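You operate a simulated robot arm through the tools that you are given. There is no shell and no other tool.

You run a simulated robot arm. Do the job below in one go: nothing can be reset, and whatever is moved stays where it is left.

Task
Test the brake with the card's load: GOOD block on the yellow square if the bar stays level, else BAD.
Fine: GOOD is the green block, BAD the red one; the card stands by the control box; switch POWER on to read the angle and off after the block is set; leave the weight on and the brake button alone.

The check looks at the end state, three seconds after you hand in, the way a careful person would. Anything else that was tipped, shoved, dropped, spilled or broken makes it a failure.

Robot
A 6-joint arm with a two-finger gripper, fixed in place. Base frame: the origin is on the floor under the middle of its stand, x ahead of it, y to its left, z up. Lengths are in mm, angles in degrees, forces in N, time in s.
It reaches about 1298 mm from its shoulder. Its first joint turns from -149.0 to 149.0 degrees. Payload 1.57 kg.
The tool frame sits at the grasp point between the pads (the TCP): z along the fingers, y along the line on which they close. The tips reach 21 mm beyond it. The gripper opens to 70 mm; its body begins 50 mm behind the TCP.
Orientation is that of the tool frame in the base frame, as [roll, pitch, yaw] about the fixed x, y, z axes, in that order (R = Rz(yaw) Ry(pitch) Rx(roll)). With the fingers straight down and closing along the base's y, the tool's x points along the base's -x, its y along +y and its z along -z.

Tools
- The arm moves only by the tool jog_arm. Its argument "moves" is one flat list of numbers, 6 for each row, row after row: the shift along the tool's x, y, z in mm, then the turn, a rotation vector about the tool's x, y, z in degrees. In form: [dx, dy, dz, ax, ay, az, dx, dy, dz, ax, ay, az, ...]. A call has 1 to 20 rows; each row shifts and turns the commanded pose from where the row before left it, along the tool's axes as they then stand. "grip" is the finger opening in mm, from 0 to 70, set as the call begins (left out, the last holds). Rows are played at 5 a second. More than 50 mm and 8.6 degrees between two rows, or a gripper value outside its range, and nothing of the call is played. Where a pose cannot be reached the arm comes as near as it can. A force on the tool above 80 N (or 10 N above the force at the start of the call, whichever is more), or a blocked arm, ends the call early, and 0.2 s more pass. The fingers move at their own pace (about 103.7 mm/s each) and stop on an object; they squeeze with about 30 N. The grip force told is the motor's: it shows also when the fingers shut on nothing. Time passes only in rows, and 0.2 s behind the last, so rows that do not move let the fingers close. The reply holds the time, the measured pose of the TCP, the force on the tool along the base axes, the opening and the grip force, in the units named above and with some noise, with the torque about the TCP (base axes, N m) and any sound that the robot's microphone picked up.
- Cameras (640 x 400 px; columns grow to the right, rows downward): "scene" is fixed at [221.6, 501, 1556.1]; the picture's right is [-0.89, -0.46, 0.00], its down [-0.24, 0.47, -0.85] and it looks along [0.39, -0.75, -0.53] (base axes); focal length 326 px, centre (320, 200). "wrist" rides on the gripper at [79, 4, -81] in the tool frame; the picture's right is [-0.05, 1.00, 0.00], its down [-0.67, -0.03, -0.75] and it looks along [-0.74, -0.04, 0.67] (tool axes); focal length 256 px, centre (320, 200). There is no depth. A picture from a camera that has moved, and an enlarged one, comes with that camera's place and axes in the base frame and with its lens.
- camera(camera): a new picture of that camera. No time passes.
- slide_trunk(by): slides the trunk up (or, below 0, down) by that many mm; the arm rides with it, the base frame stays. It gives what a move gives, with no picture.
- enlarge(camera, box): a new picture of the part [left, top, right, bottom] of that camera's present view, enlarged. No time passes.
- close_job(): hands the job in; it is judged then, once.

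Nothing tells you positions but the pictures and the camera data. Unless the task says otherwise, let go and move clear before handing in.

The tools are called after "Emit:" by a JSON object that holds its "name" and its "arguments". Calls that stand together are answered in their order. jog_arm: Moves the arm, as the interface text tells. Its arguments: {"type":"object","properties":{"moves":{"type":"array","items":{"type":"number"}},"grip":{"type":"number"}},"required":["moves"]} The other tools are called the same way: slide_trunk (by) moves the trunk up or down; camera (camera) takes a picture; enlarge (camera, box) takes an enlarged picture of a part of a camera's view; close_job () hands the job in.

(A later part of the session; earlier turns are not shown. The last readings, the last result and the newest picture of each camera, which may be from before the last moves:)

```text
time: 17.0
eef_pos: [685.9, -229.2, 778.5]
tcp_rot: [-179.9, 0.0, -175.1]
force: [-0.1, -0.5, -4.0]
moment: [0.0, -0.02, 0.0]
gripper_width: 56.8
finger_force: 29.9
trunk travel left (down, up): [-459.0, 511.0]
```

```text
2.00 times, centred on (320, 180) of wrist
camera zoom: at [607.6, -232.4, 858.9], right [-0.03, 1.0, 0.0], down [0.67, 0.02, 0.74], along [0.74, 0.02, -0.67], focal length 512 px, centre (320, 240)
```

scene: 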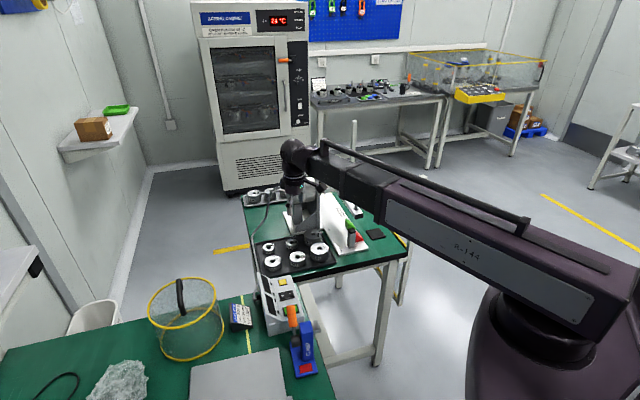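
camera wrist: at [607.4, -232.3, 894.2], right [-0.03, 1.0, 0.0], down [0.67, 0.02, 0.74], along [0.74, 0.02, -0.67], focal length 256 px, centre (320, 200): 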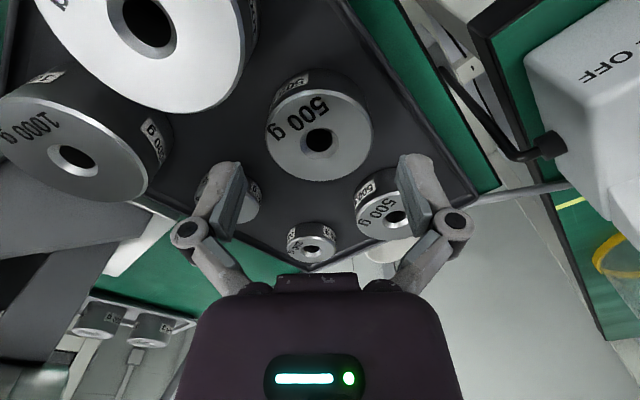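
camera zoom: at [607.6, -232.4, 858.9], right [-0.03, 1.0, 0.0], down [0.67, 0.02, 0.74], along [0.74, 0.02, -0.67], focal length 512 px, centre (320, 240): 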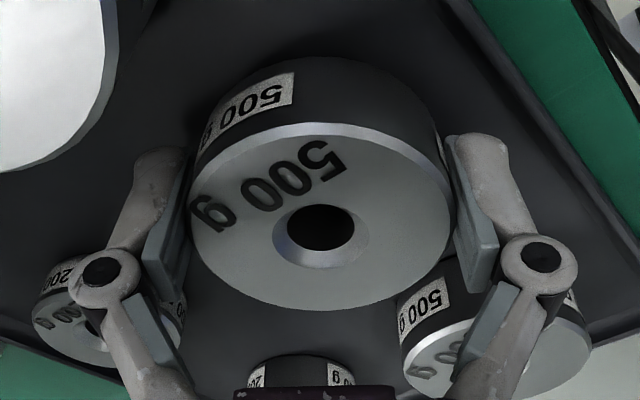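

The load shows about -4 N and the weight moves with the camera, so it is lifted. I'll keep raising in stages.

Emit:
{"name": "slide_trunk", "arguments": {"by": 15}}

Emit:
{"name": "slide_trunk", "arguments": {"by": 40}}

Emit:
{"name": "camera", "arguments": {"camera": "wrist"}}

```text
time: 17.6
eef_pos: [686.7, -230.4, 793.3]
tcp_rot: [-180.0, 0.0, -174.9]
force: [-0.3, 1.1, -5.4]
moment: [-0.05, 0.01, -0.01]
gripper_width: 56.9
finger_force: 30.0
trunk travel left (down, up): [-474.0, 496.0]
```

```text
time: 18.4
eef_pos: [686.7, -230.9, 832.6]
tcp_rot: [-179.8, 0.0, -175.0]
force: [0.0, 0.9, -4.1]
moment: [-0.02, 0.02, 0.0]
gripper_width: 56.8
finger_force: 29.9
trunk travel left (down, up): [-514.0, 456.0]
```

```text
taken
camera wrist: at [607.7, -232.3, 913.9], right [-0.03, 1.0, 0.0], down [0.67, 0.02, 0.74], along [0.74, 0.02, -0.67], focal length 256 px, centre (320, 200)
```

wrist: 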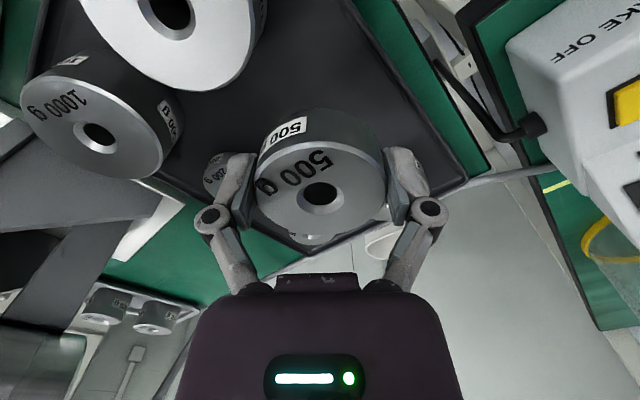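

The weight is secure, so I'll raise it well above the peg tops (about 984), then move over the left 24 cm peg and turn so the fingers straddle the bar.

Emit:
{"name": "slide_trunk", "arguments": {"by": 215}}

Emit:
{"name": "jog_arm", "arguments": {"moves": [20.1, -16.1, 0, 0, 0, 0, 20.1, -16.1, 0, 0, 0, 0, 20.1, -16.1, 0, 0, 0, 0, 20.1, -16.1, 0, 0, 0, 0, 20.1, -16.1, 0, 0, 0, 0, 20.1, -16.1, 0, 0, 0, 0, 20.1, -16.1, 0, 0, 0, 0, 20.1, -16.1, 0, 0, 0, 0, 0, 0, 0, 0, 0, 0]}}

Emit:
{"name": "camera", "arguments": {"camera": "wrist"}}

Emit:
{"name": "camera", "arguments": {"camera": "scene"}}

```text
time: 20.7
eef_pos: [686.7, -230.0, 1047.8]
tcp_rot: [-179.9, 0.0, -175.0]
force: [-0.2, 0.2, -5.0]
moment: [-0.05, 0.04, 0.0]
gripper_width: 56.9
finger_force: 29.5
trunk travel left (down, up): [-729.0, 241.0]
```

```text
time: 22.7
eef_pos: [536.3, -373.5, 1048.1]
tcp_rot: [-179.9, 0.0, -175.0]
force: [-0.2, 1.4, -4.5]
moment: [-0.02, 0.03, 0.01]
gripper_width: 56.9
finger_force: 30.0
trunk travel left (down, up): [-729.0, 241.0]
```

```text
taken
camera wrist: at [458.3, -376.3, 1128.9], right [-0.03, 1.0, 0.0], down [0.67, 0.02, 0.74], along [0.74, 0.02, -0.67], focal length 256 px, centre (320, 200)
```

wrist: 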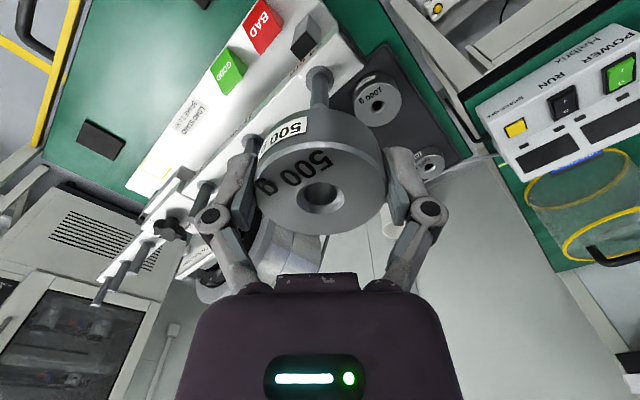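

```text
taken
```

scene: 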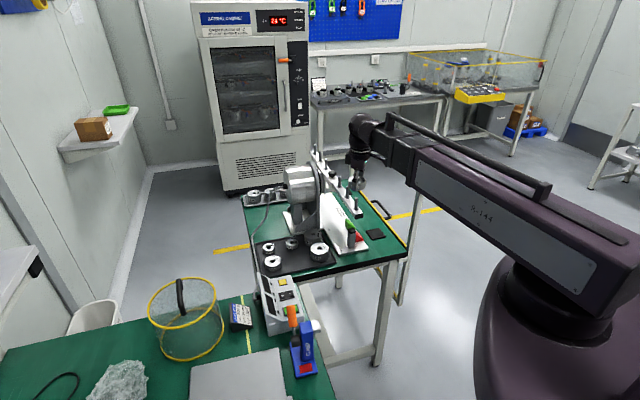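

I can see the 24 cm peg just under the weight. I'll zoom in to measure it accurately.

Emit:
{"name": "enlarge", "arguments": {"camera": "wrist", "box": [250, 20, 400, 120]}}

Emit:
{"name": "enlarge", "arguments": {"camera": "wrist", "box": [80, 40, 330, 320]}}

Emit:
{"name": "enlarge", "arguments": {"camera": "scene", "box": [305, 130, 405, 230]}}

```text
4.00 times, centred on (325, 70) of wrist
camera zoom: at [458.3, -376.3, 1128.9], right [-0.03, 1.0, 0.0], down [0.67, 0.02, 0.74], along [0.74, 0.02, -0.67], focal length 1024 px, centre (300, 720)
```

zoom: 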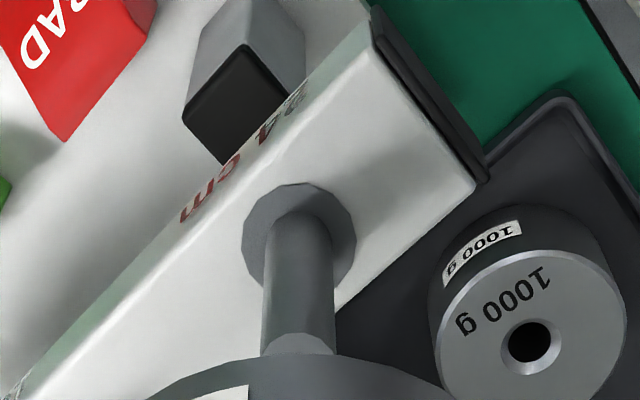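

```text
1.43 times, centred on (205, 180) of wrist
camera zoom: at [458.3, -376.3, 1128.9], right [-0.03, 1.0, 0.0], down [0.67, 0.02, 0.74], along [0.74, 0.02, -0.67], focal length 366 px, centre (484, 229)
```

zoom: 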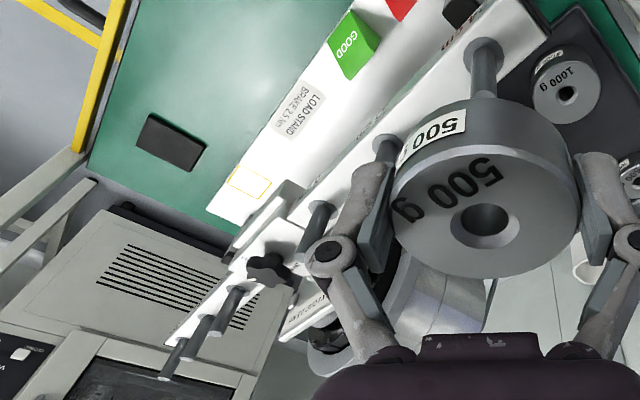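

```text
4.00 times, centred on (355, 180) of scene
camera zoom: at [221.6, 501.0, 1556.1], right [-0.89, -0.46, 0.0], down [-0.24, 0.47, -0.85], along [0.39, -0.75, -0.53], focal length 1304 px, centre (180, 280)
```

zoom: 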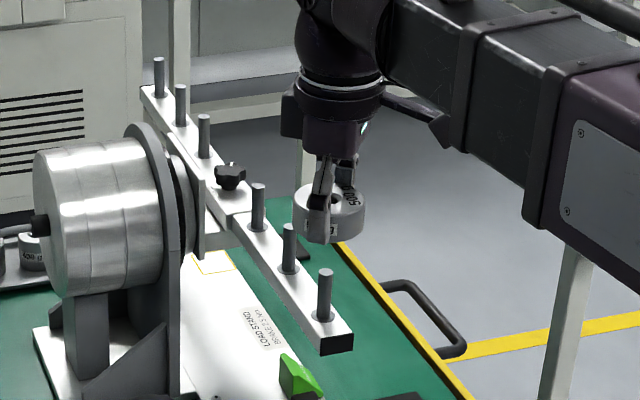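

The peg measures about (535.8, -374.0), with its top near 984, and the weight is almost over it. Clearance is only 1–2 mm, so I'll measure the weight–peg offset at high zoom from both cameras.

Emit:
{"name": "enlarge", "arguments": {"camera": "wrist", "box": [280, 160, 360, 230]}}

Emit:
{"name": "enlarge", "arguments": {"camera": "wrist", "box": [290, 50, 350, 115]}}

Emit:
{"name": "enlarge", "arguments": {"camera": "scene", "box": [335, 165, 375, 225]}}

```text
5.71 times, centred on (320, 195) of wrist
camera zoom: at [458.3, -376.3, 1128.9], right [-0.03, 1.0, 0.0], down [0.67, 0.02, 0.74], along [0.74, 0.02, -0.67], focal length 1463 px, centre (320, 229)
```

zoom: 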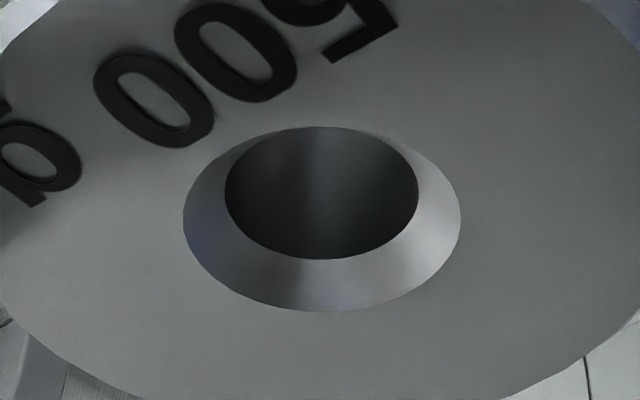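

```text
6.15 times, centred on (320, 82) of wrist
camera zoom: at [458.3, -376.3, 1128.9], right [-0.03, 1.0, 0.0], down [0.67, 0.02, 0.74], along [0.74, 0.02, -0.67], focal length 1575 px, centre (320, 923)
```

zoom: 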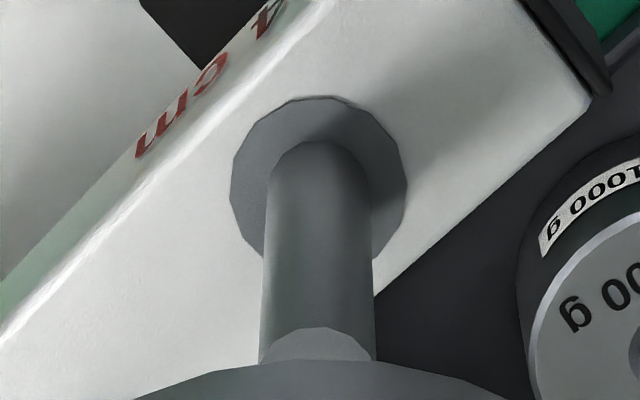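

```text
6.67 times, centred on (355, 195) of scene
camera zoom: at [221.6, 501.0, 1556.1], right [-0.89, -0.46, 0.0], down [-0.24, 0.47, -0.85], along [0.39, -0.75, -0.53], focal length 2173 px, centre (87, 233)
```

zoom: 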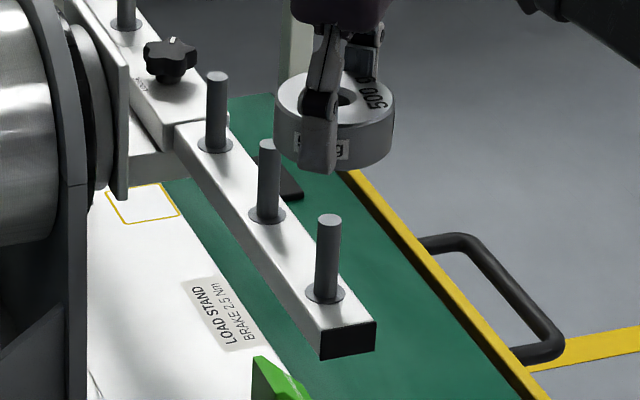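

Wrist column alignment is good to about 0.5 mm in y, and I estimate the weight sits about +2 mm in x off the peg. I'll measure more precisely with high scene zooms.

Emit:
{"name": "enlarge", "arguments": {"camera": "scene", "box": [342, 170, 372, 192]}}

Emit:
{"name": "enlarge", "arguments": {"camera": "scene", "box": [342, 194, 372, 216]}}

```text
16.00 times, centred on (357, 181) of scene
camera zoom: at [221.6, 501.0, 1556.1], right [-0.89, -0.46, 0.0], down [-0.24, 0.47, -0.85], along [0.39, -0.75, -0.53], focal length 5215 px, centre (-272, 504)
```

zoom: 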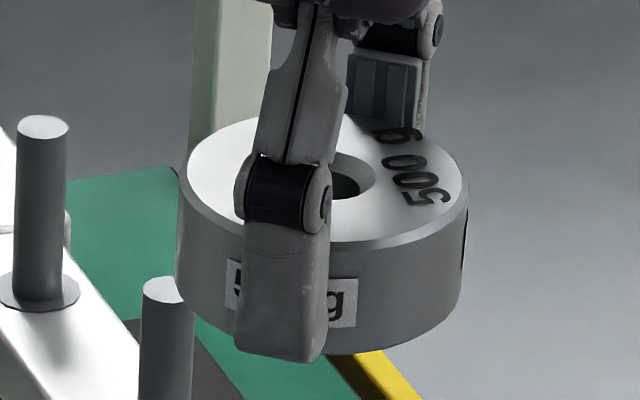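

```text
16.00 times, centred on (357, 205) of scene
camera zoom: at [221.6, 501.0, 1556.1], right [-0.89, -0.46, 0.0], down [-0.24, 0.47, -0.85], along [0.39, -0.75, -0.53], focal length 5215 px, centre (-272, 120)
```

zoom: 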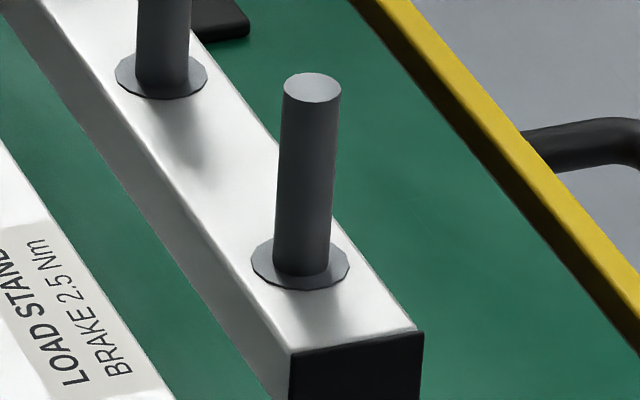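

The offset works out to about +1.5 mm in x and +0.5 mm in y. I'll rotate first, because the offset turns with the tool, then re-measure and correct.

Emit:
{"name": "jog_arm", "arguments": {"moves": [0, 0, 0, 0, 0, 8.4, 0, 0, 0, 0, 0, 8.4, 0, 0, 0, 0, 0, 8.4, 0, 0, 0, 0, 0, 8.4, 0, 0, 0, 0, 0, 8.4, 0, 0, 0, 0, 0, 8.4, 0, 0, 0, 0, 0, 0]}}

Emit:
{"name": "camera", "arguments": {"camera": "wrist"}}

Emit:
{"name": "enlarge", "arguments": {"camera": "wrist", "box": [290, 50, 350, 115]}}

Emit:
{"name": "enlarge", "arguments": {"camera": "wrist", "box": [280, 160, 360, 230]}}

Emit:
{"name": "enlarge", "arguments": {"camera": "scene", "box": [342, 170, 372, 192]}}

```text
time: 24.3
eef_pos: [538.4, -372.1, 1048.0]
tcp_rot: [-179.9, 0.1, 134.5]
force: [-0.4, 0.7, -4.8]
moment: [0.01, 0.02, -0.02]
gripper_width: 56.4
finger_force: 29.7
trunk travel left (down, up): [-729.0, 241.0]
```

```text
taken
camera wrist: at [485.8, -312.8, 1128.8], right [0.75, 0.66, 0.0], down [0.44, -0.5, 0.75], along [0.49, -0.56, -0.67], focal length 256 px, centre (320, 200)
```

wrist: 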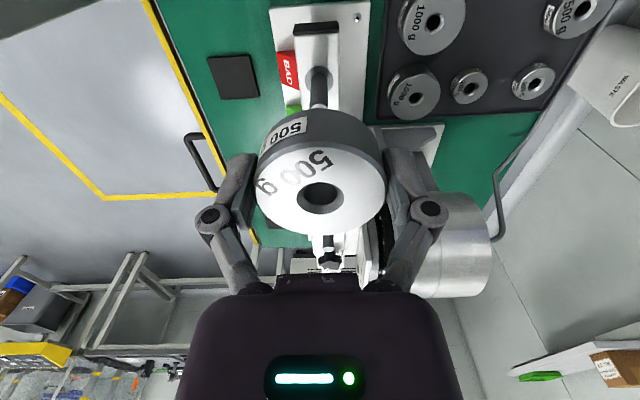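

```text
6.15 times, centred on (320, 82) of wrist
camera zoom: at [485.8, -312.8, 1128.8], right [0.75, 0.66, 0.0], down [0.44, -0.5, 0.75], along [0.49, -0.56, -0.67], focal length 1575 px, centre (320, 923)
```

zoom: 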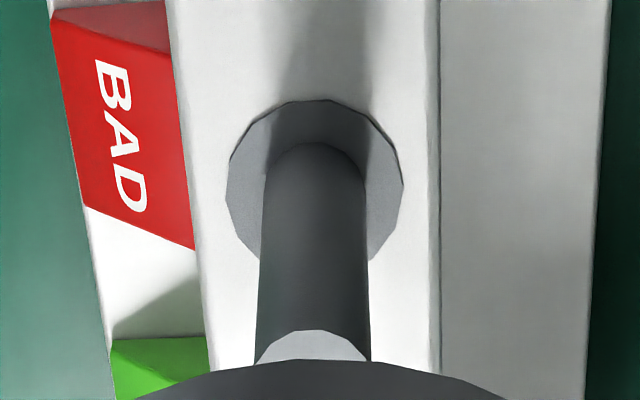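

```text
5.71 times, centred on (320, 195) of wrist
camera zoom: at [485.8, -312.8, 1128.8], right [0.75, 0.66, 0.0], down [0.44, -0.5, 0.75], along [0.49, -0.56, -0.67], focal length 1463 px, centre (320, 229)
```

zoom: 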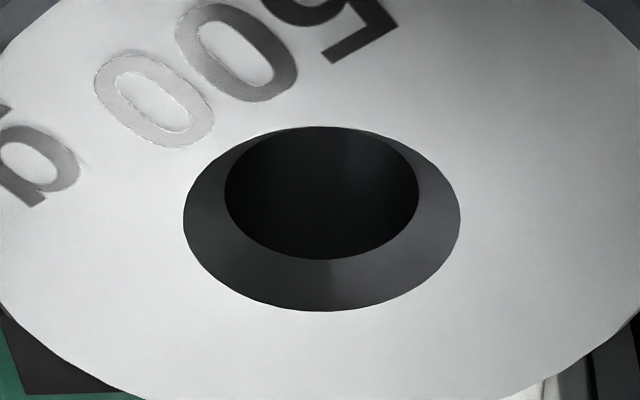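

```text
16.00 times, centred on (357, 181) of scene
camera zoom: at [221.6, 501.0, 1556.1], right [-0.89, -0.46, 0.0], down [-0.24, 0.47, -0.85], along [0.39, -0.75, -0.53], focal length 5215 px, centre (-272, 504)
```

zoom: 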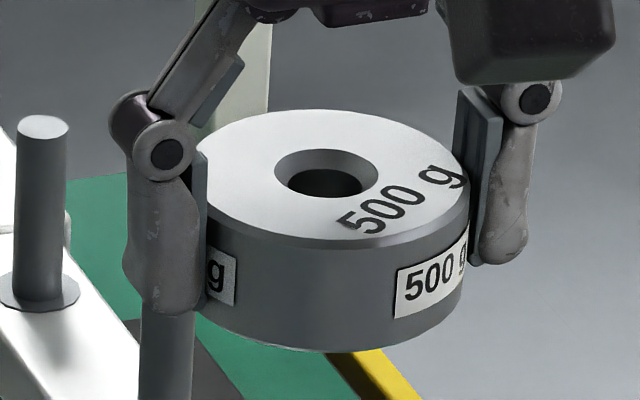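

Now the scene camera shows the fingers straddling the bar line. The weight is about 0.7 mm off sideways and 1 mm forward of the peg, so I'll correct that and lower to just above the peg top.

Emit:
{"name": "jog_arm", "arguments": {"moves": [1.0, -0.7, 0, 0, 0, 0, 0, 0, 0, 0, 0, 0]}}

Emit:
{"name": "slide_trunk", "arguments": {"by": -36}}

Emit:
{"name": "camera", "arguments": {"camera": "wrist"}}

Emit:
{"name": "enlarge", "arguments": {"camera": "scene", "box": [340, 175, 376, 215]}}

Emit:
{"name": "enlarge", "arguments": {"camera": "wrist", "box": [290, 50, 350, 115]}}

```text
time: 24.9
eef_pos: [536.7, -373.0, 1048.8]
tcp_rot: [-179.8, 0.1, 134.6]
force: [-0.3, 0.5, -4.8]
moment: [0.01, 0.0, 0.03]
gripper_width: 56.8
finger_force: 30.0
trunk travel left (down, up): [-729.0, 241.0]
```

```text
time: 25.7
eef_pos: [536.0, -372.9, 1010.5]
tcp_rot: [-180.0, 0.1, 134.6]
force: [0.7, 0.4, -5.0]
moment: [0.02, 0.04, 0.01]
gripper_width: 56.5
finger_force: 30.1
trunk travel left (down, up): [-693.0, 277.0]
```

```text
taken
camera wrist: at [484.5, -312.7, 1092.9], right [0.75, 0.66, 0.0], down [0.44, -0.5, 0.75], along [0.49, -0.56, -0.67], focal length 256 px, centre (320, 200)
```

wrist: 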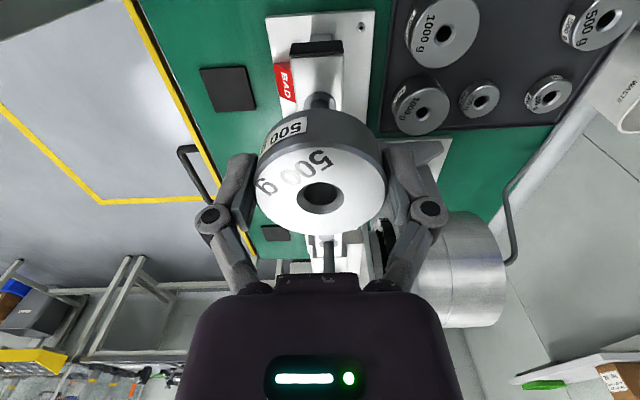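

```text
10.00 times, centred on (358, 195) of scene
camera zoom: at [221.6, 501.0, 1556.1], right [-0.89, -0.46, 0.0], down [-0.24, 0.47, -0.85], along [0.39, -0.75, -0.53], focal length 3260 px, centre (-60, 250)
```

zoom: 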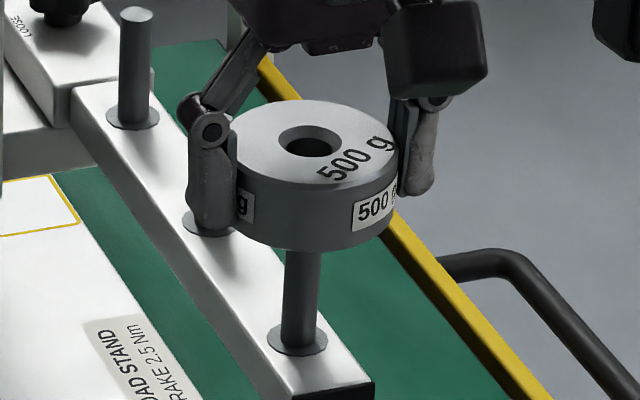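

```text
6.15 times, centred on (320, 82) of wrist
camera zoom: at [484.5, -312.7, 1092.9], right [0.75, 0.66, 0.0], down [0.44, -0.5, 0.75], along [0.49, -0.56, -0.67], focal length 1575 px, centre (320, 923)
```

zoom: 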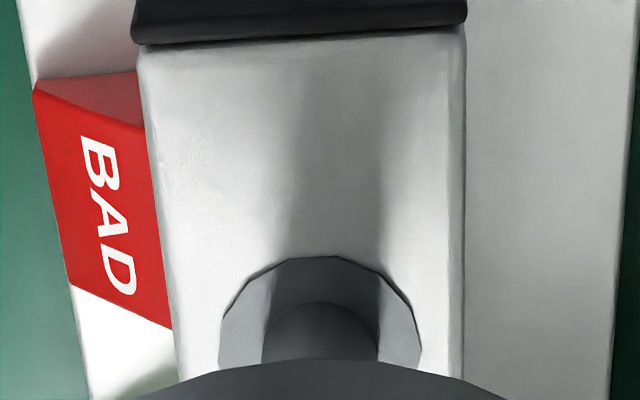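

Sideways alignment is now within about 0.1 mm. Fore-aft alignment depends on how high the weight sits in the grip, so I'll measure its apparent diameter and edges precisely.

Emit:
{"name": "enlarge", "arguments": {"camera": "wrist", "box": [240, 100, 400, 240]}}

Emit:
{"name": "enlarge", "arguments": {"camera": "scene", "box": [344, 182, 368, 206]}}

```text
2.86 times, centred on (320, 170) of wrist
camera zoom: at [484.5, -312.7, 1092.9], right [0.75, 0.66, 0.0], down [0.44, -0.5, 0.75], along [0.49, -0.56, -0.67], focal length 731 px, centre (320, 286)
```

zoom: 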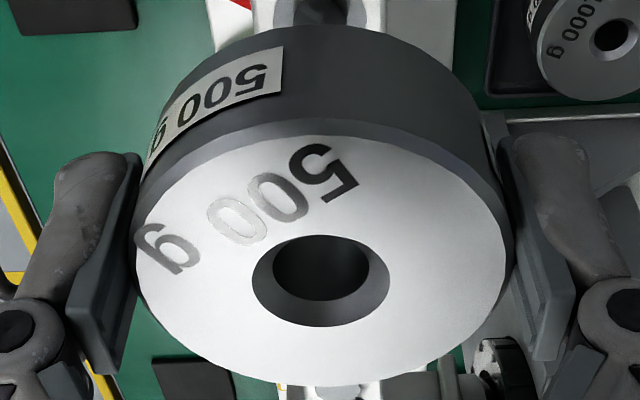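

```text
16.00 times, centred on (356, 194) of scene
camera zoom: at [221.6, 501.0, 1556.1], right [-0.89, -0.46, 0.0], down [-0.24, 0.47, -0.85], along [0.39, -0.75, -0.53], focal length 5215 px, centre (-256, 296)
```

zoom: 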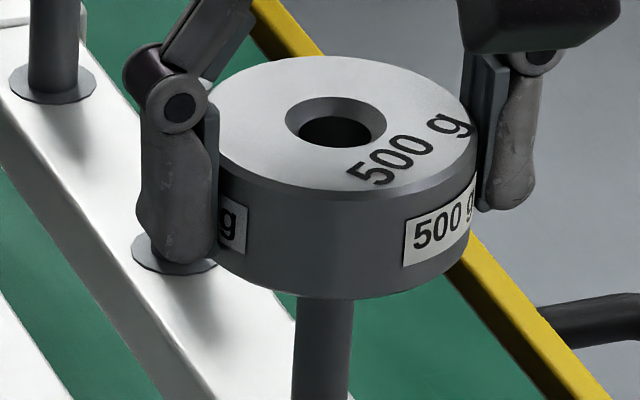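

My best estimate puts the fore-aft offset within about 1 mm, inside the hole's clearance and chamfer. I'll lower in small steps and watch the force for any catch.

Emit:
{"name": "slide_trunk", "arguments": {"by": -4}}

Emit:
{"name": "slide_trunk", "arguments": {"by": -3}}

Emit:
{"name": "slide_trunk", "arguments": {"by": -3}}

```text
time: 26.3
eef_pos: [536.4, -372.9, 1008.4]
tcp_rot: [-180.0, 0.1, 134.6]
force: [0.1, 0.9, -5.9]
moment: [-0.04, 0.02, 0.0]
gripper_width: 56.9
finger_force: 30.2
trunk travel left (down, up): [-689.0, 281.0]
```

```text
time: 26.8
eef_pos: [535.8, -373.1, 1006.2]
tcp_rot: [-179.9, 0.0, 134.6]
force: [0.2, -0.1, -5.8]
moment: [0.04, -0.04, -0.02]
gripper_width: 56.9
finger_force: 29.5
trunk travel left (down, up): [-686.0, 284.0]
```

```text
time: 27.3
eef_pos: [537.3, -372.4, 1000.8]
tcp_rot: [-179.9, 0.1, 134.5]
force: [0.1, -0.1, -4.5]
moment: [0.0, -0.01, -0.01]
gripper_width: 56.5
finger_force: 30.0
trunk travel left (down, up): [-683.0, 287.0]
```

No contact so far. I'll keep going in small steps.

Emit:
{"name": "slide_trunk", "arguments": {"by": -3}}

Emit:
{"name": "slide_trunk", "arguments": {"by": -3}}

Emit:
{"name": "enlarge", "arguments": {"camera": "scene", "box": [344, 182, 368, 212]}}

Emit:
{"name": "enlarge", "arguments": {"camera": "wrist", "box": [240, 60, 400, 240]}}

```text
time: 27.8
eef_pos: [537.8, -372.8, 999.1]
tcp_rot: [-179.9, 0.1, 134.7]
force: [-0.7, 0.1, -4.7]
moment: [-0.03, 0.07, -0.01]
gripper_width: 56.8
finger_force: 30.4
trunk travel left (down, up): [-680.0, 290.0]
```

```text
time: 28.3
eef_pos: [537.5, -372.3, 996.0]
tcp_rot: [-179.9, 0.1, 134.6]
force: [-0.8, 0.5, -5.6]
moment: [0.02, 0.01, 0.01]
gripper_width: 56.9
finger_force: 30.6
trunk travel left (down, up): [-677.0, 293.0]
```

```text
13.33 times, centred on (356, 197) of scene
camera zoom: at [221.6, 501.0, 1556.1], right [-0.89, -0.46, 0.0], down [-0.24, 0.47, -0.85], along [0.39, -0.75, -0.53], focal length 4346 px, centre (-160, 240)
```

zoom: 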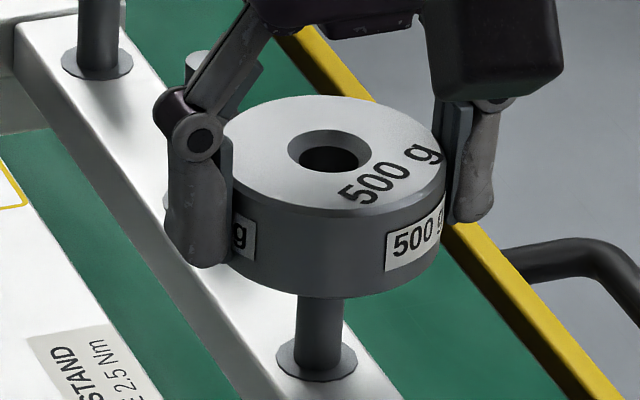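

```text
2.22 times, centred on (320, 150) of wrist
camera zoom: at [484.6, -312.7, 1076.8], right [0.75, 0.66, 0.0], down [0.44, -0.5, 0.75], along [0.49, -0.56, -0.67], focal length 569 px, centre (320, 311)
```

zoom: 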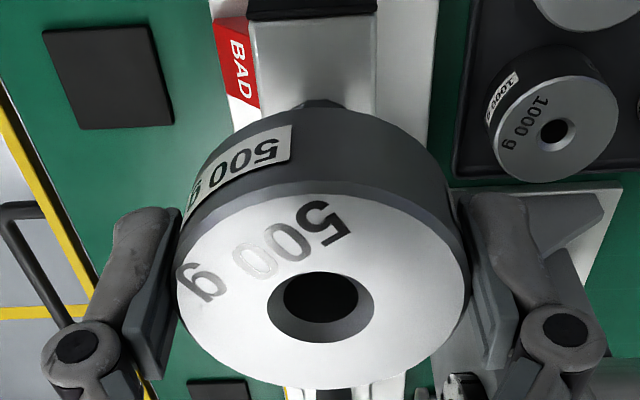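

The weight bottom now appears to be slightly below the peg top with no contact force, so the peg is entering the hole. I'll continue down.

Emit:
{"name": "slide_trunk", "arguments": {"by": -4}}

Emit:
{"name": "slide_trunk", "arguments": {"by": -5}}

Emit:
{"name": "enlarge", "arguments": {"camera": "wrist", "box": [280, 160, 360, 230]}}

Emit:
{"name": "enlarge", "arguments": {"camera": "scene", "box": [344, 182, 368, 212]}}

```text
time: 28.9
eef_pos: [535.9, -372.1, 991.6]
tcp_rot: [-179.8, 0.2, 134.6]
force: [-0.1, -0.5, -5.1]
moment: [-0.03, -0.02, -0.02]
gripper_width: 56.7
finger_force: 30.1
trunk travel left (down, up): [-673.0, 297.0]
```

```text
time: 29.4
eef_pos: [536.3, -372.7, 986.4]
tcp_rot: [-179.9, 0.0, 134.6]
force: [0.6, -0.6, -4.8]
moment: [0.03, 0.01, 0.0]
gripper_width: 56.9
finger_force: 29.6
trunk travel left (down, up): [-668.0, 302.0]
```

```text
5.71 times, centred on (320, 195) of wrist
camera zoom: at [484.6, -312.7, 1067.8], right [0.75, 0.66, 0.0], down [0.44, -0.5, 0.75], along [0.49, -0.56, -0.67], focal length 1463 px, centre (320, 229)
```

zoom: 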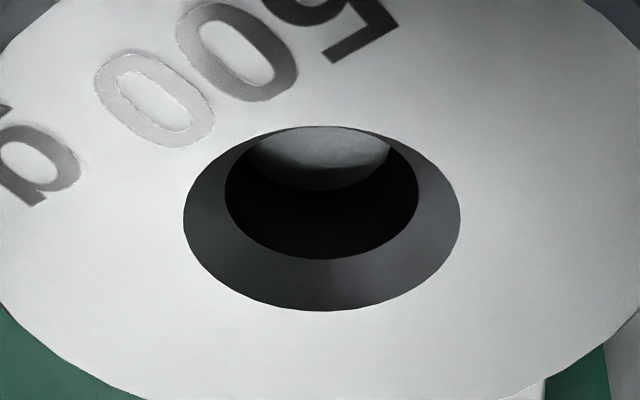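

```text
13.33 times, centred on (356, 197) of scene
camera zoom: at [221.6, 501.0, 1556.1], right [-0.89, -0.46, 0.0], down [-0.24, 0.47, -0.85], along [0.39, -0.75, -0.53], focal length 4346 px, centre (-160, 240)
```

zoom: 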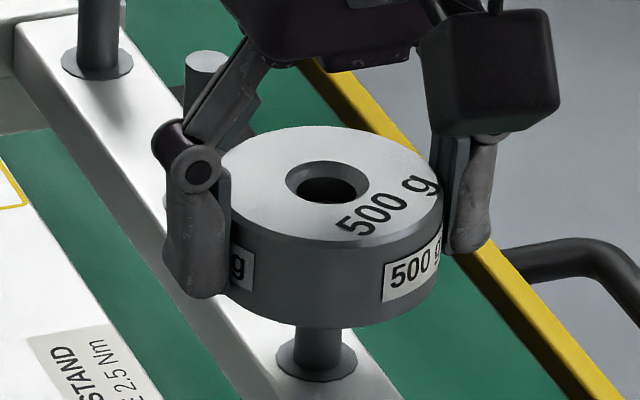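

The peg top is visible inside the hole, well centred. I'll lower further until the weight lands on the bar.

Emit:
{"name": "slide_trunk", "arguments": {"by": -14}}

Emit:
{"name": "slide_trunk", "arguments": {"by": -5}}

Emit:
{"name": "enlarge", "arguments": {"camera": "scene", "box": [344, 182, 368, 212]}}

Emit:
{"name": "enlarge", "arguments": {"camera": "wrist", "box": [280, 160, 360, 230]}}

```text
time: 30.0
eef_pos: [535.8, -372.3, 973.8]
tcp_rot: [-179.9, 0.1, 134.6]
force: [0.0, 1.0, -5.3]
moment: [0.05, -0.01, 0.0]
gripper_width: 56.8
finger_force: 30.1
trunk travel left (down, up): [-654.0, 316.0]
```

```text
time: 30.6
eef_pos: [536.4, -372.5, 967.6]
tcp_rot: [-179.8, 0.1, 134.6]
force: [-0.1, -0.5, -4.4]
moment: [-0.01, -0.03, 0.01]
gripper_width: 56.8
finger_force: 29.4
trunk travel left (down, up): [-649.0, 321.0]
```

```text
13.33 times, centred on (356, 197) of scene
camera zoom: at [221.6, 501.0, 1556.1], right [-0.89, -0.46, 0.0], down [-0.24, 0.47, -0.85], along [0.39, -0.75, -0.53], focal length 4346 px, centre (-160, 240)
```

zoom: 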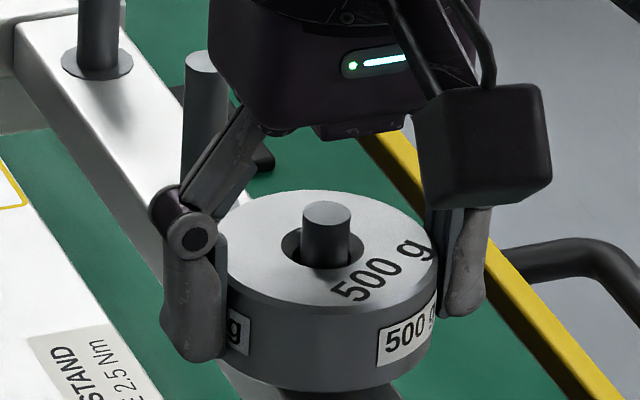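

```text
5.71 times, centred on (320, 195) of wrist
camera zoom: at [484.6, -312.7, 1048.8], right [0.75, 0.66, 0.0], down [0.44, -0.5, 0.75], along [0.49, -0.56, -0.67], focal length 1463 px, centre (320, 229)
```

zoom: 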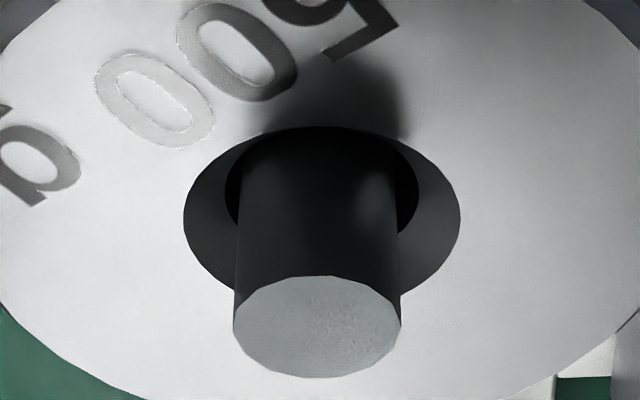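

The peg passes cleanly through the weight. I'll lower 2 mm at a time until the load transfers to the bar.

Emit:
{"name": "slide_trunk", "arguments": {"by": -2}}

Emit:
{"name": "slide_trunk", "arguments": {"by": -2}}

Emit:
{"name": "enlarge", "arguments": {"camera": "scene", "box": [344, 182, 368, 212]}}

```text
time: 31.1
eef_pos: [536.1, -371.4, 966.8]
tcp_rot: [-179.9, 0.2, 134.6]
force: [0.2, -0.5, -4.8]
moment: [0.03, 0.04, -0.02]
gripper_width: 57.0
finger_force: 29.8
trunk travel left (down, up): [-647.0, 323.0]
```

```text
time: 31.6
eef_pos: [537.5, -372.8, 964.4]
tcp_rot: [-179.9, 0.1, 134.6]
force: [0.0, 0.2, -4.3]
moment: [-0.01, 0.0, 0.01]
gripper_width: 56.7
finger_force: 30.1
trunk travel left (down, up): [-645.0, 325.0]
```

```text
13.33 times, centred on (356, 197) of scene
camera zoom: at [221.6, 501.0, 1556.1], right [-0.89, -0.46, 0.0], down [-0.24, 0.47, -0.85], along [0.39, -0.75, -0.53], focal length 4346 px, centre (-160, 240)
```

zoom: 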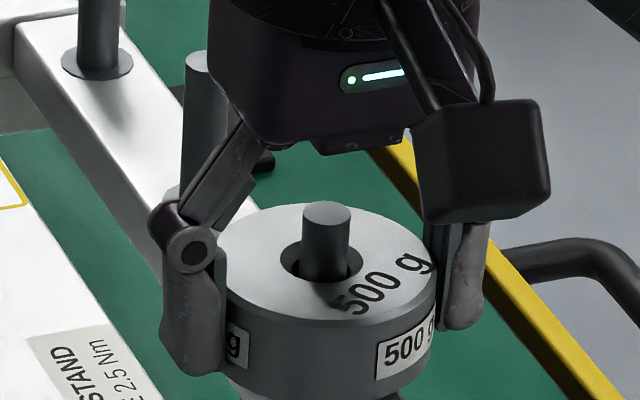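

Load is still fully in the gripper, so I'll continue carefully.

Emit:
{"name": "slide_trunk", "arguments": {"by": -2}}

Emit:
{"name": "slide_trunk", "arguments": {"by": -1.5}}

Emit:
{"name": "camera", "arguments": {"camera": "wrist"}}

```text
time: 32.1
eef_pos: [536.8, -371.3, 962.2]
tcp_rot: [-180.0, 0.1, 134.6]
force: [-0.8, 0.7, -5.1]
moment: [0.02, 0.03, 0.0]
gripper_width: 56.7
finger_force: 30.0
trunk travel left (down, up): [-643.0, 327.0]
```

```text
time: 32.6
eef_pos: [536.5, -372.5, 960.2]
tcp_rot: [-179.9, 0.1, 134.6]
force: [1.0, -0.7, -5.1]
moment: [0.03, 0.07, -0.01]
gripper_width: 56.6
finger_force: 29.9
trunk travel left (down, up): [-642.0, 328.0]
```

```text
taken
camera wrist: at [484.6, -312.7, 1041.3], right [0.75, 0.66, 0.0], down [0.44, -0.5, 0.75], along [0.49, -0.56, -0.67], focal length 256 px, centre (320, 200)
```

wrist: 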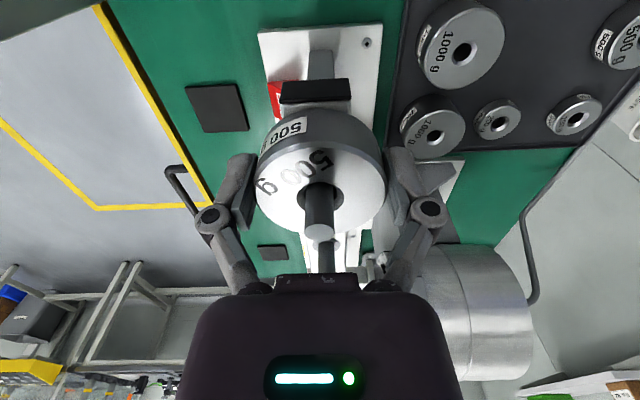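

Still no contact. Continuing in small increments.

Emit:
{"name": "slide_trunk", "arguments": {"by": -1.5}}

Emit:
{"name": "slide_trunk", "arguments": {"by": -1.5}}

Emit:
{"name": "enlarge", "arguments": {"camera": "scene", "box": [340, 190, 372, 220]}}

Emit:
{"name": "enlarge", "arguments": {"camera": "wrist", "box": [240, 60, 400, 240]}}

```text
time: 33.1
eef_pos: [536.5, -372.5, 959.9]
tcp_rot: [-180.0, 0.2, 134.5]
force: [1.8, -2.3, 6.3]
moment: [-0.2, -0.06, 0.02]
gripper_width: 56.5
finger_force: 29.9
trunk travel left (down, up): [-640.0, 330.0]
```

```text
time: 33.7
eef_pos: [536.6, -371.9, 958.6]
tcp_rot: [180.0, 0.0, 134.6]
force: [3.3, -2.0, 6.0]
moment: [-0.28, -0.29, 0.0]
gripper_width: 56.5
finger_force: 30.0
trunk travel left (down, up): [-639.0, 331.0]
```

```text
13.33 times, centred on (356, 205) of scene
camera zoom: at [221.6, 501.0, 1556.1], right [-0.89, -0.46, 0.0], down [-0.24, 0.47, -0.85], along [0.39, -0.75, -0.53], focal length 4346 px, centre (-160, 133)
```

zoom: 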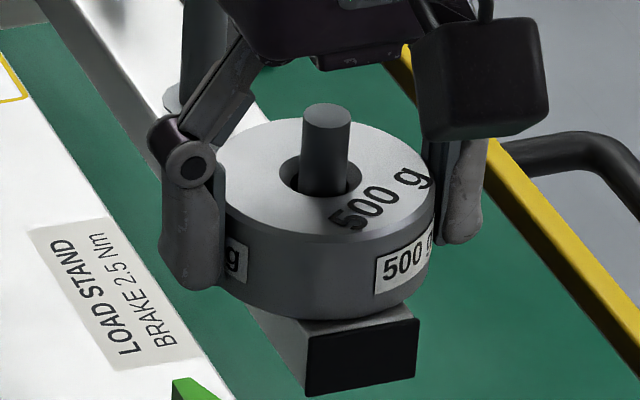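

```text
2.22 times, centred on (320, 150) of wrist
camera zoom: at [484.4, -312.6, 1038.5], right [0.75, 0.66, 0.0], down [0.44, -0.5, 0.75], along [0.49, -0.56, -0.67], focal length 569 px, centre (320, 311)
```

zoom: 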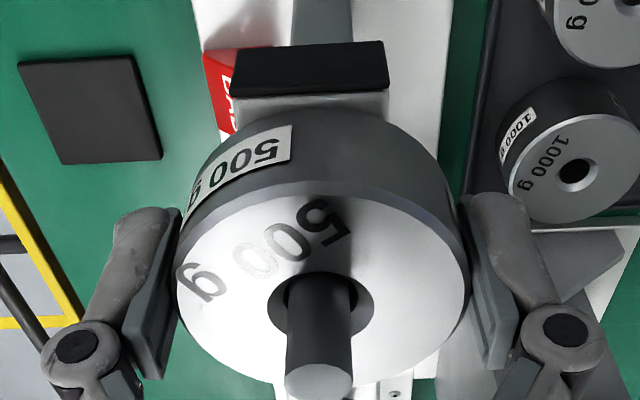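

The weight has landed on the bar, with the force reversing to +6 N. I'll ease up slightly to remove the push and then release.

Emit:
{"name": "slide_trunk", "arguments": {"by": 1}}

Emit:
{"name": "jog_arm", "arguments": {"moves": [0, 0, 0, 0, 0, 0, 0, 0, 0, 0, 0, 0, 0, 0, 0, 0, 0, 0, 0, 0, 0, 0, 0, 0], "grip": 70}}

Emit:
{"name": "enlarge", "arguments": {"camera": "scene", "box": [300, 140, 400, 230]}}

Emit:
{"name": "camera", "arguments": {"camera": "wrist"}}

```text
time: 34.2
eef_pos: [535.8, -372.7, 958.8]
tcp_rot: [-180.0, 0.1, 134.6]
force: [0.7, -0.5, -5.1]
moment: [0.0, 0.06, 0.0]
gripper_width: 56.8
finger_force: 30.8
trunk travel left (down, up): [-640.0, 330.0]
```

```text
time: 35.2
eef_pos: [535.7, -371.7, 958.3]
tcp_rot: [-179.9, 0.1, 134.6]
force: [-0.3, 0.4, 0.7]
moment: [0.04, 0.01, 0.0]
gripper_width: 69.8
finger_force: 0.0
trunk travel left (down, up): [-640.0, 330.0]
```

```text
4.44 times, centred on (350, 185) of scene
camera zoom: at [221.6, 501.0, 1556.1], right [-0.89, -0.46, 0.0], down [-0.24, 0.47, -0.85], along [0.39, -0.75, -0.53], focal length 1449 px, centre (187, 267)
```

zoom: 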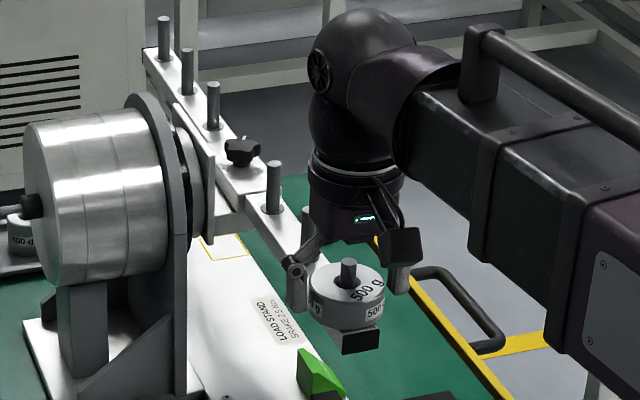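

```text
taken
camera wrist: at [484.3, -312.5, 1039.5], right [0.75, 0.66, 0.0], down [0.44, -0.5, 0.75], along [0.49, -0.56, -0.67], focal length 256 px, centre (320, 200)
```

wrist: 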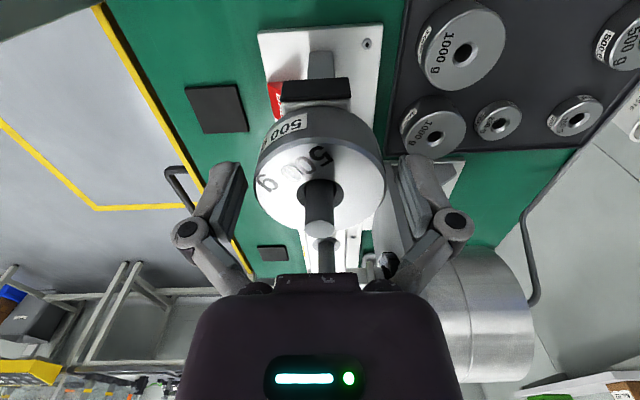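

The weight sits on the peg and the fingers are open and clear. I'll raise straight up off the peg and see how the bar behaves.

Emit:
{"name": "slide_trunk", "arguments": {"by": 30}}

Emit:
{"name": "slide_trunk", "arguments": {"by": 90}}

Emit:
{"name": "enlarge", "arguments": {"camera": "scene", "box": [300, 140, 400, 230]}}

Emit:
{"name": "camera", "arguments": {"camera": "wrist"}}

```text
time: 35.9
eef_pos: [536.2, -373.5, 988.4]
tcp_rot: [-179.9, 0.1, 134.6]
force: [-1.4, -0.5, -0.3]
moment: [0.0, 0.01, -0.02]
gripper_width: 70.1
finger_force: 0.0
trunk travel left (down, up): [-670.0, 300.0]
```

```text
time: 37.2
eef_pos: [536.3, -371.5, 1078.6]
tcp_rot: [-179.9, 0.1, 134.6]
force: [-0.9, 0.9, 0.0]
moment: [-0.04, 0.01, 0.0]
gripper_width: 70.1
finger_force: 0.1
trunk travel left (down, up): [-760.0, 210.0]
```

```text
4.44 times, centred on (350, 185) of scene
camera zoom: at [221.6, 501.0, 1556.1], right [-0.89, -0.46, 0.0], down [-0.24, 0.47, -0.85], along [0.39, -0.75, -0.53], focal length 1449 px, centre (187, 267)
```

zoom: 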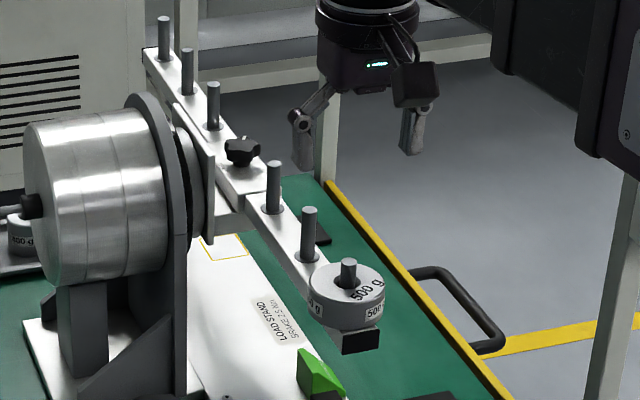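

```text
taken
camera wrist: at [484.4, -312.6, 1159.5], right [0.75, 0.66, 0.0], down [0.44, -0.5, 0.75], along [0.49, -0.56, -0.67], focal length 256 px, centre (320, 200)
```

wrist: 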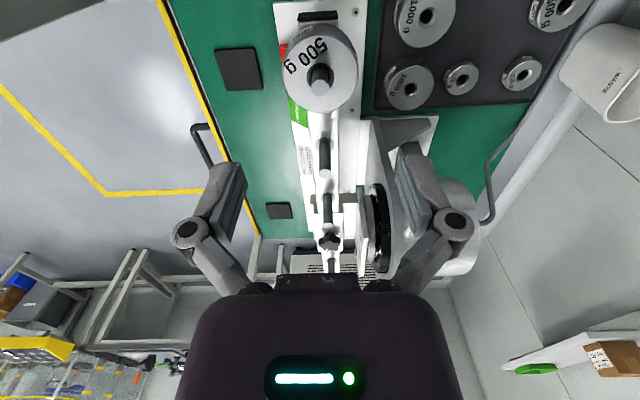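

The weight is on the left 24 cm peg and the arm is clear. Next is the control box: I'll move to its front and turn the camera to face the panel.

Emit:
{"name": "jog_arm", "arguments": {"moves": [29.6, 16.9, 0, 0, 0, 0, 29.6, 16.9, 0, 0, 0, 0, 29.6, 16.9, 0, 0, 0, 0, 29.6, 16.9, 0, 0, 0, 0, 29.6, 16.9, 0, 0, 0, 0, 29.6, 16.9, 0, 0, 0, 0, 29.6, 16.9, 0, 0, 0, 0, 29.6, 16.9, 0, 0, 0, 0]}}

Emit:
{"name": "jog_arm", "arguments": {"moves": [0, 0, 0, 0, 0, -8.4, 0, 0, 0, 0, 0, -8.4, 0, 0, 0, 0, 0, -8.4, 0, 0, 0, 0, 0, -8.4, 0, 0, 0, 0, 0, -8.4, 0, 0, 0, 0, 0, -8.4, 0, 0, 0, 0, 0, -8.4, 0, 0, 0, 0, 0, -8.4, 0, 0, 0, 0, 0, -8.4, 0, 0, 0, 0, 0, -8.4, 0, 0, 0, 0, 0, -8.4]}}

Emit:
{"name": "camera", "arguments": {"camera": "wrist"}}

Emit:
{"name": "camera", "arguments": {"camera": "scene"}}

```text
time: 39.0
eef_pos: [520.5, -126.7, 1078.6]
tcp_rot: [-179.7, 0.0, 134.6]
force: [1.0, 0.1, 0.0]
moment: [-0.02, -0.01, 0.0]
gripper_width: 69.9
finger_force: 0.0
out of reach, approached as far as the arm can: row 6, 7, 8
trunk travel left (down, up): [-760.0, 210.0]
```

```text
time: 41.4
eef_pos: [520.3, -126.2, 1079.9]
tcp_rot: [-179.9, -0.1, -132.7]
force: [0.9, 0.5, -0.5]
moment: [0.01, 0.0, 0.01]
gripper_width: 70.0
finger_force: 0.0
trunk travel left (down, up): [-760.0, 210.0]
```

```text
taken
camera wrist: at [465.3, -181.6, 1159.8], right [-0.7, 0.72, 0.0], down [0.48, 0.47, 0.74], along [0.53, 0.52, -0.67], focal length 256 px, centre (320, 200)
```

wrist: 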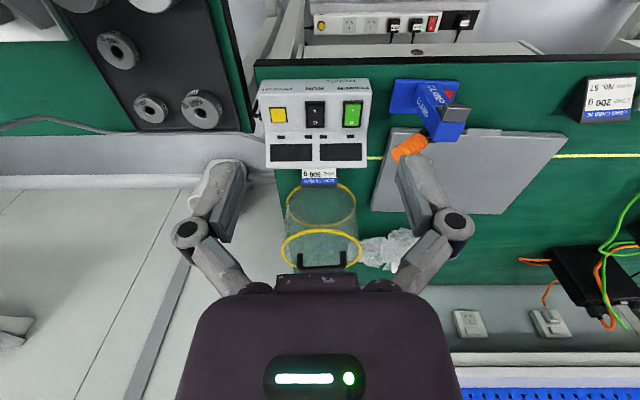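

```text
taken
```

scene: 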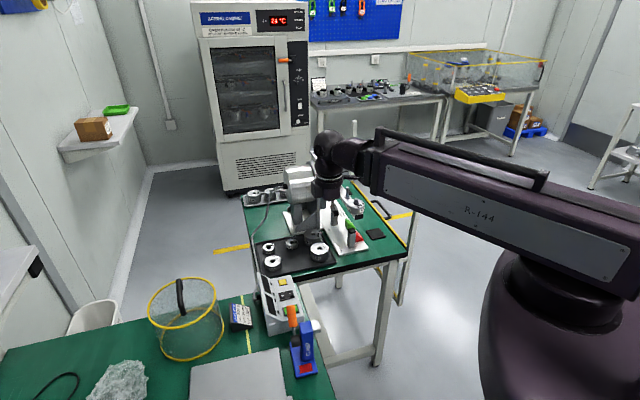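

The box is square in view: BRAKE OFF, RUN, POWER and two dark displays. A different card (200 g) stands far off to the right, but the one by the box is card 29. I'll zoom in on the switches.

Emit:
{"name": "enlarge", "arguments": {"camera": "wrist", "box": [250, 70, 380, 190]}}

Emit:
{"name": "enlarge", "arguments": {"camera": "wrist", "box": [330, 80, 380, 140]}}

Emit:
{"name": "enlarge", "arguments": {"camera": "wrist", "box": [370, 60, 490, 180]}}

Emit:
{"name": "enlarge", "arguments": {"camera": "scene", "box": [260, 265, 320, 325]}}

```text
3.33 times, centred on (315, 130) of wrist
camera zoom: at [465.3, -181.6, 1159.8], right [-0.7, 0.72, 0.0], down [0.48, 0.47, 0.74], along [0.53, 0.52, -0.67], focal length 853 px, centre (337, 433)
```

zoom: 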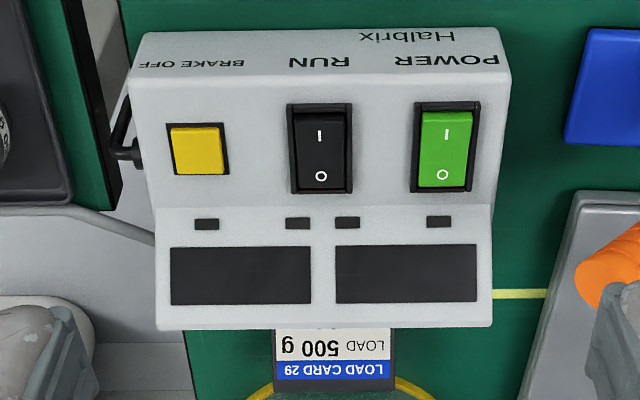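

```text
6.67 times, centred on (355, 110) of wrist
camera zoom: at [465.3, -181.6, 1159.8], right [-0.7, 0.72, 0.0], down [0.48, 0.47, 0.74], along [0.53, 0.52, -0.67], focal length 1707 px, centre (87, 800)
```

zoom: 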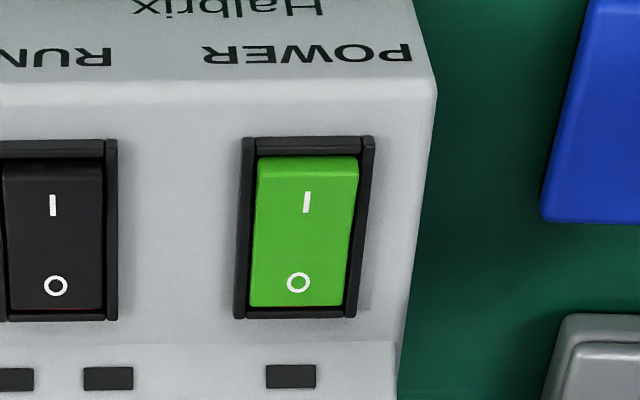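

```text
3.33 times, centred on (430, 120) of wrist
camera zoom: at [465.3, -181.6, 1159.8], right [-0.7, 0.72, 0.0], down [0.48, 0.47, 0.74], along [0.53, 0.52, -0.67], focal length 853 px, centre (-47, 467)
```

zoom: 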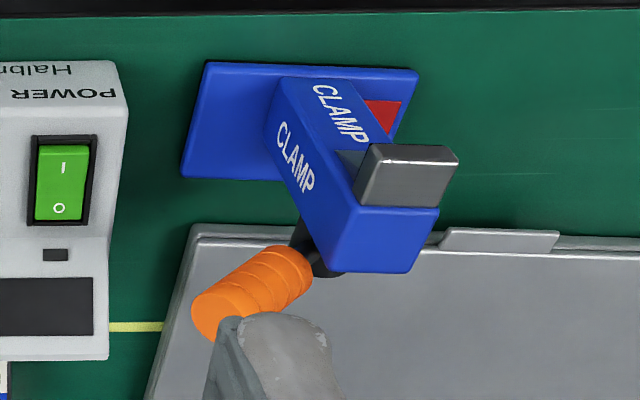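

```text
6.67 times, centred on (290, 295) of scene
camera zoom: at [221.6, 501.0, 1556.1], right [-0.89, -0.46, 0.0], down [-0.24, 0.47, -0.85], along [0.39, -0.75, -0.53], focal length 2173 px, centre (520, -433)
```

zoom: 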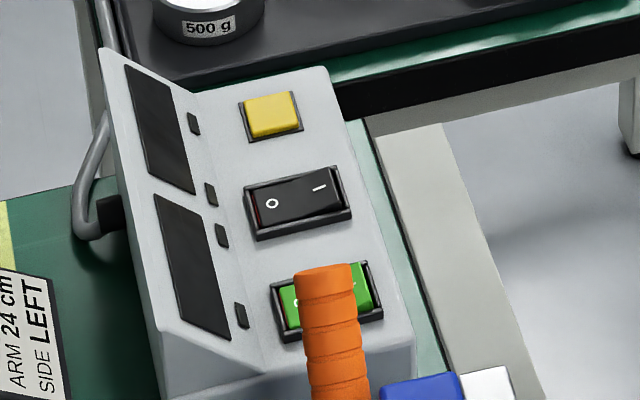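

The POWER rocker's "I" end faces the front (-n side), and the clamp handle tip is near (547, 38, 888). I'll lower for a closer look at the switch height.

Emit:
{"name": "slide_trunk", "arguments": {"by": -120}}

Emit:
{"name": "camera", "arguments": {"camera": "wrist"}}

Emit:
{"name": "enlarge", "arguments": {"camera": "wrist", "box": [240, 10, 420, 140]}}

```text
time: 42.9
eef_pos: [520.2, -126.7, 958.2]
tcp_rot: [-179.9, 0.0, -133.0]
force: [-0.8, 0.4, -0.5]
moment: [-0.03, -0.03, 0.01]
gripper_width: 70.0
finger_force: 0.1
trunk travel left (down, up): [-640.0, 330.0]
```

```text
taken
camera wrist: at [465.1, -181.4, 1039.9], right [-0.69, 0.72, 0.0], down [0.48, 0.47, 0.74], along [0.54, 0.52, -0.67], focal length 256 px, centre (320, 200)
```

wrist: 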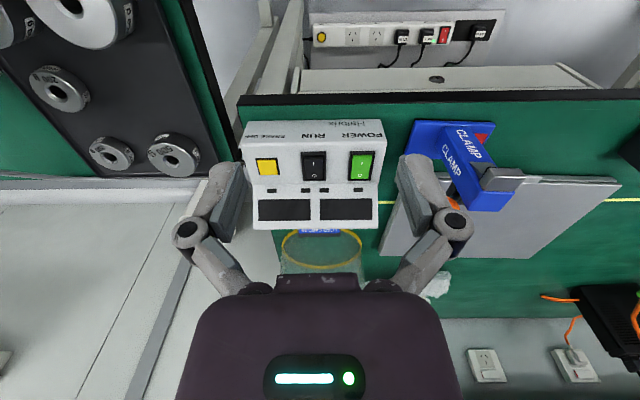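

```text
3.08 times, centred on (330, 75) of wrist
camera zoom: at [465.1, -181.4, 1039.9], right [-0.69, 0.72, 0.0], down [0.48, 0.47, 0.74], along [0.54, 0.52, -0.67], focal length 788 px, centre (289, 585)
```

zoom: 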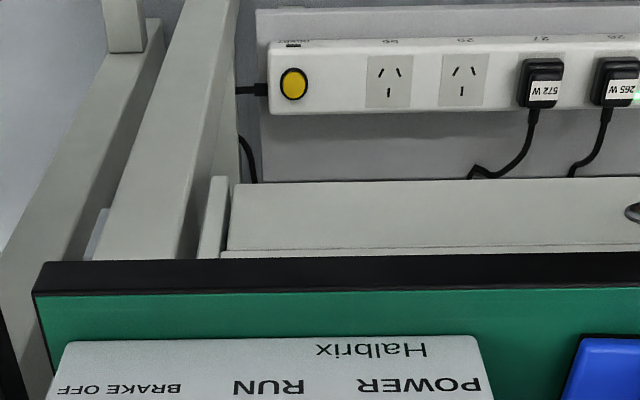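

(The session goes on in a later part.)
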